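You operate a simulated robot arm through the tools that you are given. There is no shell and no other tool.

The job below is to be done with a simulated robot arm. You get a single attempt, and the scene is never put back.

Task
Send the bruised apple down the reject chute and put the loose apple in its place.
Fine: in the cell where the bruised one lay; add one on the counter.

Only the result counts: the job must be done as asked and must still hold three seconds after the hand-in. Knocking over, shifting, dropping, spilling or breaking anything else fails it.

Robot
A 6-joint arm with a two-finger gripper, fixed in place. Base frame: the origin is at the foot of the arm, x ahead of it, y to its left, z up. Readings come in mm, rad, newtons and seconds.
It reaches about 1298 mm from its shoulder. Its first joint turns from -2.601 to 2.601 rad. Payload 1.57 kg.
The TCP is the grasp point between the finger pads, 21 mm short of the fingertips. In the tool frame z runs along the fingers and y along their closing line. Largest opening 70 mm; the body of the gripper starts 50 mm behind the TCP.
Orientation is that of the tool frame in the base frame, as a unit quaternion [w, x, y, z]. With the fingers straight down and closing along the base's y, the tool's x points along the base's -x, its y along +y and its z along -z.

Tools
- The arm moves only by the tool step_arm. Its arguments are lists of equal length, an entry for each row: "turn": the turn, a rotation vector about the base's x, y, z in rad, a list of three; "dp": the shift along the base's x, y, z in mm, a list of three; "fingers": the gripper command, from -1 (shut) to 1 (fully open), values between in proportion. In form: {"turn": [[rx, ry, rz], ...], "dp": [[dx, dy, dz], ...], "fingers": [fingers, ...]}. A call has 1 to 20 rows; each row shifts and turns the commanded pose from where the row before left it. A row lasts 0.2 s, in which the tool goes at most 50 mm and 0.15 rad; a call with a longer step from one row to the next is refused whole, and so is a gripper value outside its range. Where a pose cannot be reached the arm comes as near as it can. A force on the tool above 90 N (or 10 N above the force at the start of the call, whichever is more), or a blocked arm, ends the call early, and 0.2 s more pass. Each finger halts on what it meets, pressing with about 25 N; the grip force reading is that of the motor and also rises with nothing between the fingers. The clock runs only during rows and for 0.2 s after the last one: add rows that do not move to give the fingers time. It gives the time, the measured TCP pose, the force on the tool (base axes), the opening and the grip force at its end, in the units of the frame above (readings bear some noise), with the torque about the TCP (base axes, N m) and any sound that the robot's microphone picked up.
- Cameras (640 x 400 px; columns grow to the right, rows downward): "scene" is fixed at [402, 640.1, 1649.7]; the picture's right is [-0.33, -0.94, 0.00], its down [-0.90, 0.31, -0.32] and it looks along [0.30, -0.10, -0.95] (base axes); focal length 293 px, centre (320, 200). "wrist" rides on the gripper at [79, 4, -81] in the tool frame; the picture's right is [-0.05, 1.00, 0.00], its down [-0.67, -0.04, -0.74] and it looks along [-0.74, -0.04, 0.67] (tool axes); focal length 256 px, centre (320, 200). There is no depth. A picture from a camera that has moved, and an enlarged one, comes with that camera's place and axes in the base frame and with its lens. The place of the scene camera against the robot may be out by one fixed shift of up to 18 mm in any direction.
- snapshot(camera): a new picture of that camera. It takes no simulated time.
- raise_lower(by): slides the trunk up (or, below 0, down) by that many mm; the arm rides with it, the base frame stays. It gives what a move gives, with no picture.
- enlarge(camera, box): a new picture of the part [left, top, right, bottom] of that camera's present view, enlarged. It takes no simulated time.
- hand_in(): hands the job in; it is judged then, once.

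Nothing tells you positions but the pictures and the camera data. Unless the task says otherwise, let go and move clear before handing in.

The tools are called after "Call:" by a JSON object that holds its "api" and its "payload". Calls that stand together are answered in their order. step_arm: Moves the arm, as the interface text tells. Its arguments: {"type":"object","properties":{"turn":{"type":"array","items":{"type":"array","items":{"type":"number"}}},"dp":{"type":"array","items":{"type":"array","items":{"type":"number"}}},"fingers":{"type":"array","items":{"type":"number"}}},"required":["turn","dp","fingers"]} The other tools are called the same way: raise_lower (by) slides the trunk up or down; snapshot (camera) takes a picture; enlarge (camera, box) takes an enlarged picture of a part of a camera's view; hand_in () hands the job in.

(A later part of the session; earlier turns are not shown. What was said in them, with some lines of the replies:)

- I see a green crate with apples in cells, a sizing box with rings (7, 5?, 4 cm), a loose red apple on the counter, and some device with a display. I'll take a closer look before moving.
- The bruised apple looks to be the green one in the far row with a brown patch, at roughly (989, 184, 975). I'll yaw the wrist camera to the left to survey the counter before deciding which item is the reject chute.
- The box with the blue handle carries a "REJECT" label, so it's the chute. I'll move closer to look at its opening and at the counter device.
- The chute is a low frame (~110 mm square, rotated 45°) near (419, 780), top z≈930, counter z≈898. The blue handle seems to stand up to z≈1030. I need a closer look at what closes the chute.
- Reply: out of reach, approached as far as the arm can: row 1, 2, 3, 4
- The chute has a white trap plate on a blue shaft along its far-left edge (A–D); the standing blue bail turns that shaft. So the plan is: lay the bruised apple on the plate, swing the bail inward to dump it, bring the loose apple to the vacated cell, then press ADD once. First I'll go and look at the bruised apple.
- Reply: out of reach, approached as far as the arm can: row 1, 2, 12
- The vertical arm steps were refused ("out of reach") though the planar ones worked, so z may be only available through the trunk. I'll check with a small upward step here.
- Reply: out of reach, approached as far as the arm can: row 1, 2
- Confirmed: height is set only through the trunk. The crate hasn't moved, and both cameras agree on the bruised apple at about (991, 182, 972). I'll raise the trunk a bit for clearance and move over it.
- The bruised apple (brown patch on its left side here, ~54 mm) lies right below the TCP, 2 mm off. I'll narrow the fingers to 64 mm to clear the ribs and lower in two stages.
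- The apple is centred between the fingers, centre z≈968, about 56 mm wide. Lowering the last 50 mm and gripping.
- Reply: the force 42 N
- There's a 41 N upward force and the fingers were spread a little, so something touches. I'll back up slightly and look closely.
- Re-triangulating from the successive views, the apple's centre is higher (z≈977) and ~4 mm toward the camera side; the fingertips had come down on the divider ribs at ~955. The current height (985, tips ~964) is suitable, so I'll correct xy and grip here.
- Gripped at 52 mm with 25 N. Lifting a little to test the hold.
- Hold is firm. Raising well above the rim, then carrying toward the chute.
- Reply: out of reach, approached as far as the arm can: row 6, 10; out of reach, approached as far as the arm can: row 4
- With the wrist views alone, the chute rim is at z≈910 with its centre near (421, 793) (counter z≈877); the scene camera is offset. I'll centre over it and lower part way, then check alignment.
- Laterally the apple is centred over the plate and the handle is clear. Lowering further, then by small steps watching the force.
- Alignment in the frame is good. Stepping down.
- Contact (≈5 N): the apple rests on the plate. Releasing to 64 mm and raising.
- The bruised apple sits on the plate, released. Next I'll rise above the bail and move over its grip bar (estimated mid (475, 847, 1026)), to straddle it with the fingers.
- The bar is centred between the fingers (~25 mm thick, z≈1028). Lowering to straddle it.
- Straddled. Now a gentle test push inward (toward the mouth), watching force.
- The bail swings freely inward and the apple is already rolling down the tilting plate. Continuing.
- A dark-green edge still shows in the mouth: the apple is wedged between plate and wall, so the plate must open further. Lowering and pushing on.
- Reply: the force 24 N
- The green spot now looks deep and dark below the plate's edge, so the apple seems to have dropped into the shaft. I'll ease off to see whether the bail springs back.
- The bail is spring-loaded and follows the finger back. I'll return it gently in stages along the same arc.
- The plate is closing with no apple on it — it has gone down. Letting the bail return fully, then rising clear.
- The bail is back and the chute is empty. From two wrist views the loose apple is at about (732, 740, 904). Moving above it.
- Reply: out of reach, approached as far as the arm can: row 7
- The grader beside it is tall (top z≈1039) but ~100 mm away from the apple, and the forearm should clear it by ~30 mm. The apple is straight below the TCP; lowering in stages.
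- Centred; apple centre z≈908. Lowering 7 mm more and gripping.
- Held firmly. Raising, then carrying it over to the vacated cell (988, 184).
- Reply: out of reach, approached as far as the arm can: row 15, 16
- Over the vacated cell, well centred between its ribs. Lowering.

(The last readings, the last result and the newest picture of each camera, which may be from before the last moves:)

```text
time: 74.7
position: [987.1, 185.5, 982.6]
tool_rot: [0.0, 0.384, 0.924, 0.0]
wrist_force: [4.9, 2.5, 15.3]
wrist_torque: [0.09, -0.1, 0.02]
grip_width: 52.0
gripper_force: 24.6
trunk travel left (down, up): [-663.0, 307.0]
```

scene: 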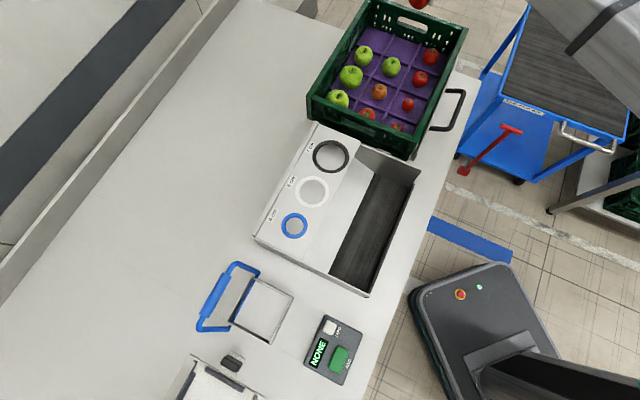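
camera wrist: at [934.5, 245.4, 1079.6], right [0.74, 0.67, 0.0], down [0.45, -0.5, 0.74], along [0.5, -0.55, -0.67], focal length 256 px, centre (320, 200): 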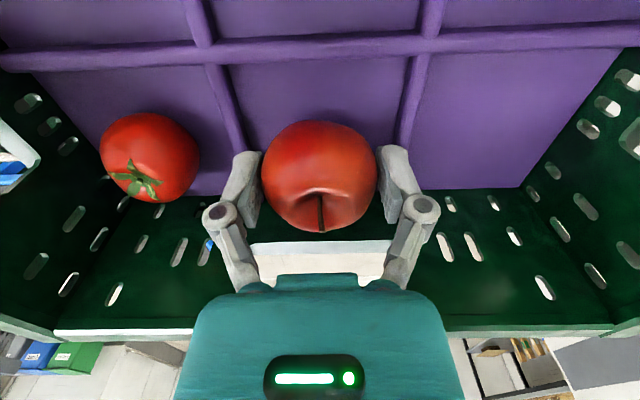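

Contact with the cell floor. Releasing to 64 mm and rising.

Call:
{"api": "step_arm", "payload": {"turn": [[0, 0, 0], [0, 0, 0], [0, 0, 0], [0, 0, 0], [0, 0, 0]], "dp": [[0, 0, 0], [0, 0, 0], [0, 0, 0], [0, 0, 0], [0, 0, 0]], "fingers": [0.55, 0.65, 0.75, 0.83, 0.83]}}

Call:
{"api": "raise_lower", "payload": {"by": 70}}

Call:
{"api": "snapshot", "payload": {"camera": "wrist"}}

Call:
{"api": "enlarge", "payload": {"camera": "scene", "box": [310, 0, 480, 150]}}

```text
time: 75.9
position: [987.3, 186.0, 980.9]
tool_rot: [0.0, 0.384, 0.924, 0.001]
wrist_force: [0.7, -1.2, 0.3]
wrist_torque: [0.01, -0.03, -0.05]
grip_width: 63.6
gripper_force: 0.1
trunk travel left (down, up): [-663.0, 307.0]
```

```text
time: 77.0
position: [986.9, 186.4, 1050.7]
tool_rot: [0.001, 0.383, 0.924, 0.0]
wrist_force: [-0.6, -0.1, -0.1]
wrist_torque: [0.01, -0.05, 0.01]
grip_width: 64.1
gripper_force: 0.1
trunk travel left (down, up): [-733.0, 237.0]
```

```text
taken
camera wrist: at [934.7, 245.4, 1133.4], right [0.74, 0.67, 0.0], down [0.45, -0.5, 0.74], along [0.5, -0.55, -0.67], focal length 256 px, centre (320, 200)
```

wrist: 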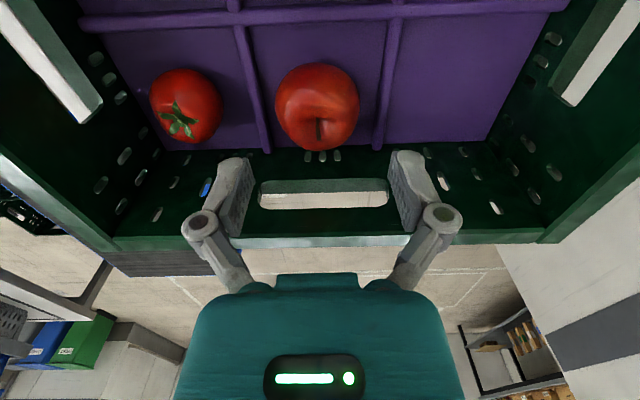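

```text
2.67 times, centred on (395, 75) of scene
camera zoom: at [402.0, 640.1, 1649.7], right [-0.33, -0.94, 0.0], down [-0.9, 0.31, -0.32], along [0.3, -0.1, -0.95], focal length 782 px, centre (120, 533)
```

zoom: 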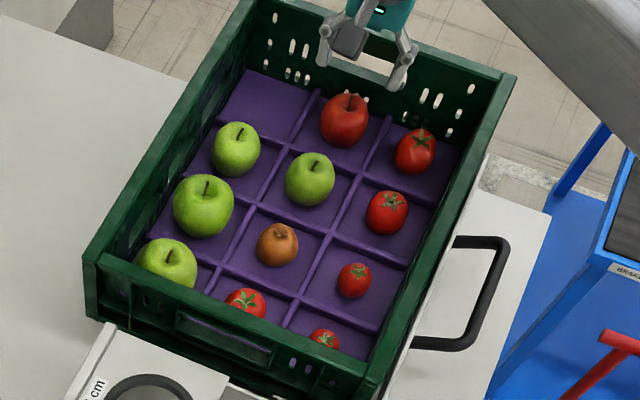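

The red apple is in the bruised one's cell and nothing else moved. Last, the counter: I place the ADD button at about (259, 653, 918). Rising and travelling there with closed fingers.

Call:
{"api": "raise_lower", "payload": {"by": 85}}

Call:
{"api": "step_arm", "payload": {"turn": [[0, 0, 0], [0, 0, 0], [0, 0, 0], [0, 0, 0], [0, 0, 0], [0, 0, 0], [0, 0, 0], [0, 0, 0], [0, 0, 0], [0, 0, 0], [0, 0, 0], [0, 0, 0], [0, 0, 0], [0, 0, 0], [0, 0, 0], [0, 0, 0], [0, 0, 0], [0, 0, 0], [0, 0, 0], [0, 0, 0]], "dp": [[-38.3, 24.6, 0], [-38.3, 24.6, 0], [-38.3, 24.6, 0], [-38.3, 24.6, 0], [-38.3, 24.6, 0], [-38.3, 24.6, 0], [-38.3, 24.6, 0], [-38.3, 24.6, 0], [-38.3, 24.6, 0], [-38.3, 24.6, 0], [-38.3, 24.6, 0], [-38.3, 24.6, 0], [-38.3, 24.6, 0], [-38.3, 24.6, 0], [-38.3, 24.6, 0], [-38.3, 24.6, 0], [-38.3, 24.6, 0], [-38.3, 24.6, 0], [-38.3, 24.6, 0], [0, 0, 0]], "fingers": [-1, -1, -1, -1, -1, -1, -1, -1, -1, -1, -1, -1, -1, -1, -1, -1, -1, -1, -1, -1]}}

Call:
{"api": "snapshot", "payload": {"camera": "wrist"}}

Call:
{"api": "snapshot", "payload": {"camera": "scene"}}

```text
time: 78.2
position: [988.1, 185.8, 1136.8]
tool_rot: [0.0, 0.383, 0.924, 0.0]
wrist_force: [-0.3, 0.1, 0.9]
wrist_torque: [0.01, -0.02, 0.0]
grip_width: 64.1
gripper_force: 0.1
trunk travel left (down, up): [-818.0, 152.0]
```

```text
time: 82.4
position: [256.8, 653.9, 1136.4]
tool_rot: [0.0, 0.383, 0.924, 0.0]
wrist_force: [0.5, -0.1, -0.9]
wrist_torque: [0.01, 0.01, 0.0]
grip_width: 0.1
gripper_force: 25.0
out of reach, approached as far as the arm can: row 5, 8
trunk travel left (down, up): [-818.0, 152.0]
```

```text
taken
camera wrist: at [203.5, 713.8, 1218.6], right [0.74, 0.67, 0.0], down [0.45, -0.5, 0.75], along [0.5, -0.55, -0.67], focal length 256 px, centre (320, 200)
```

wrist: 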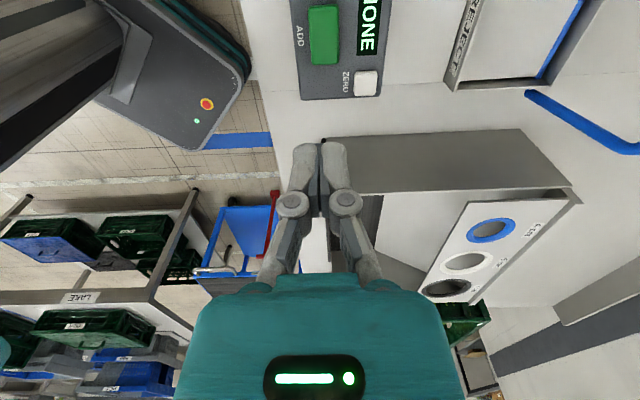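

```text
taken
```

scene: 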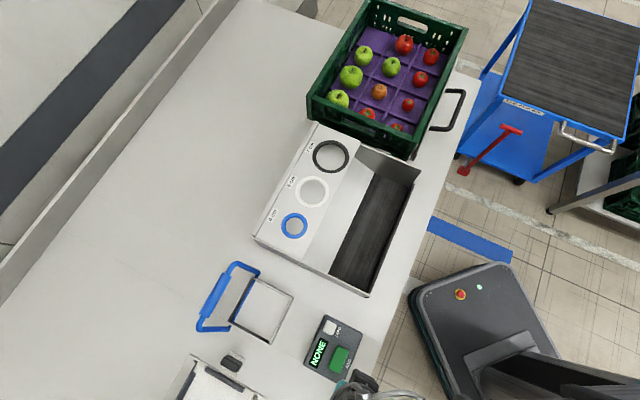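

Call:
{"api": "step_arm", "payload": {"turn": [[0, 0, 0], [0, 0, 0]], "dp": [[2.8, 2.8, 0], [0, 0, 0]], "fingers": [-1, -1]}}

Call:
{"api": "raise_lower", "payload": {"by": -150}}

Call:
{"api": "snapshot", "payload": {"camera": "wrist"}}

Call:
{"api": "snapshot", "payload": {"camera": "scene"}}

```text
time: 83.0
position: [260.1, 656.8, 1136.1]
tool_rot: [0.0, 0.383, 0.924, 0.0]
wrist_force: [-0.2, -0.2, -0.3]
wrist_torque: [0.0, 0.04, 0.05]
grip_width: 0.0
gripper_force: 25.2
trunk travel left (down, up): [-818.0, 152.0]
```

```text
time: 84.7
position: [260.0, 656.5, 985.8]
tool_rot: [0.0, 0.383, 0.924, 0.0]
wrist_force: [0.0, 0.6, -0.9]
wrist_torque: [0.03, -0.01, -0.02]
grip_width: 0.0
gripper_force: 24.9
trunk travel left (down, up): [-668.0, 302.0]
```

```text
taken
camera wrist: at [207.3, 715.7, 1068.7], right [0.74, 0.67, 0.0], down [0.45, -0.5, 0.74], along [0.5, -0.55, -0.67], focal length 256 px, centre (320, 200)
```

wrist: 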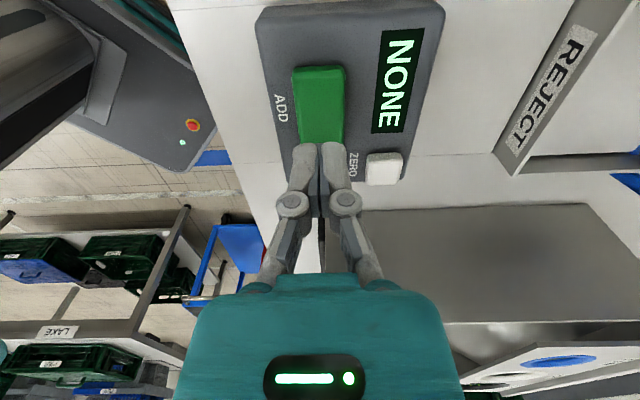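

```text
taken
```

scene: 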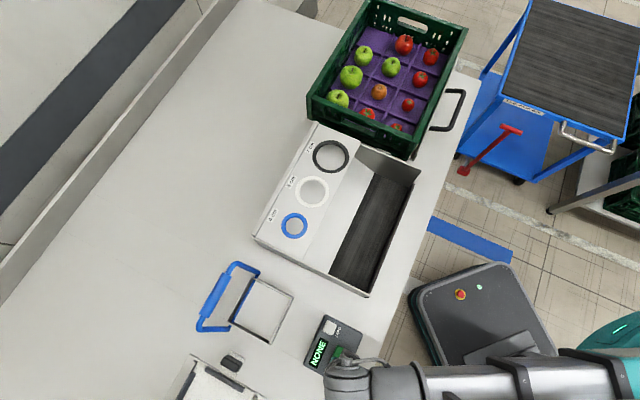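

Call:
{"api": "step_arm", "payload": {"turn": [[0, 0, 0], [0, 0, 0]], "dp": [[2.5, -2.5, 0], [0, 0, 0]], "fingers": [-1, -1]}}

Call:
{"api": "raise_lower", "payload": {"by": -43}}

Call:
{"api": "snapshot", "payload": {"camera": "wrist"}}

```text
time: 85.3
position: [262.7, 653.3, 987.3]
tool_rot: [0.001, 0.383, 0.924, 0.001]
wrist_force: [0.2, 0.7, 0.5]
wrist_torque: [0.01, 0.03, 0.0]
grip_width: 0.2
gripper_force: 25.6
trunk travel left (down, up): [-668.0, 302.0]
```

```text
time: 86.2
position: [262.3, 654.0, 943.4]
tool_rot: [0.0, 0.384, 0.923, -0.001]
wrist_force: [0.8, 0.4, 2.4]
wrist_torque: [0.02, 0.01, -0.02]
grip_width: 6.0
gripper_force: 28.7
trunk travel left (down, up): [-625.0, 345.0]
heard: click
```

```text
taken
camera wrist: at [209.3, 713.6, 1025.7], right [0.74, 0.67, 0.0], down [0.45, -0.5, 0.74], along [0.5, -0.55, -0.67], focal length 256 px, centre (320, 200)
```

wrist: 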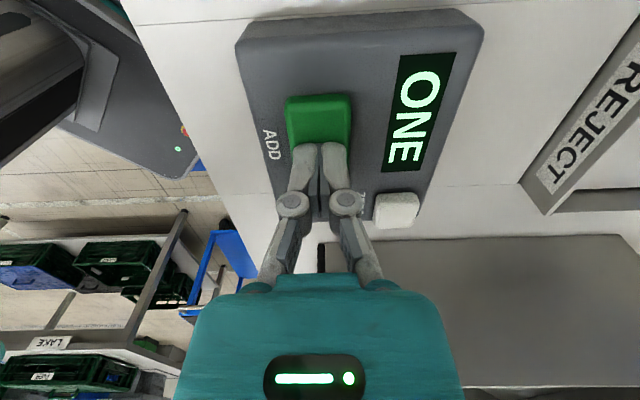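

A click was heard and the display now reads "ONE". Rising straight off without a second press.

Call:
{"api": "raise_lower", "payload": {"by": 190}}

Call:
{"api": "snapshot", "payload": {"camera": "wrist"}}

Call:
{"api": "snapshot", "payload": {"camera": "scene"}}

```text
time: 88.3
position: [260.9, 653.4, 1133.4]
tool_rot: [0.0, 0.383, 0.924, 0.0]
wrist_force: [0.3, 0.2, -0.3]
wrist_torque: [-0.02, -0.02, -0.02]
grip_width: 0.0
gripper_force: 28.7
trunk travel left (down, up): [-815.0, 155.0]
```

```text
taken
camera wrist: at [209.3, 713.7, 1215.6], right [0.74, 0.67, 0.0], down [0.45, -0.5, 0.74], along [0.5, -0.55, -0.67], focal length 256 px, centre (320, 200)
```

wrist: 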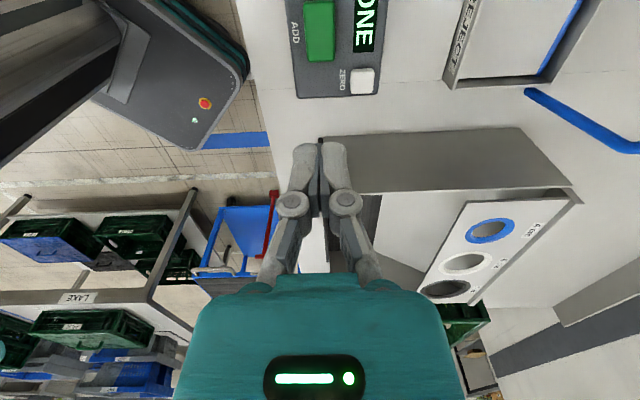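

```text
taken
```

scene: 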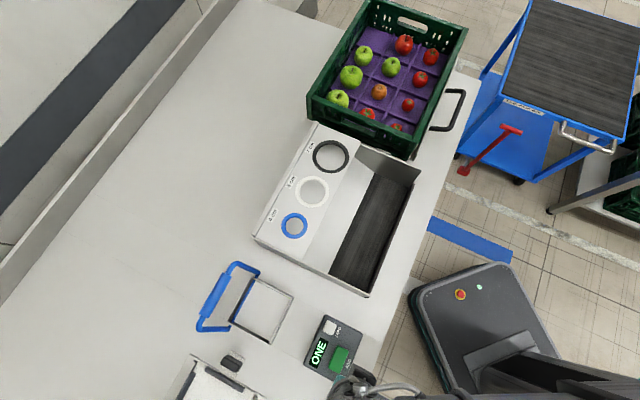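

The counter reads "ONE", the chute is closed and empty of the bruised apple. The red apple rests in the bruised one's cell, everything else is unmoved and the gripper is clear. Handing in.

Call:
{"api": "hand_in", "payload": {}}

```text
The job is handed in.
```

The job is done and handed in; no verdict came back.

- **Bruised apple:** I set it on the reject chute's trap plate and swung the blue handle inward to open it. The apple dropped down the shaft, and the handle and plate sprang back to closed with nothing left on the plate.
- **Loose apple:** the red apple from the counter now sits in the cell where the bruised one lay.
- **Counter:** I pressed ADD once; it clicked and the display changed from "NONE" to "ONE".

While I was lowering to pick up the bruised apple, the fingertips briefly pressed on the crate's dividers with about 41 N. I backed off straight away. In the last pictures the crate, the other fruit, the grader and the chute all look to be where they started, and the gripper is clear of everything.
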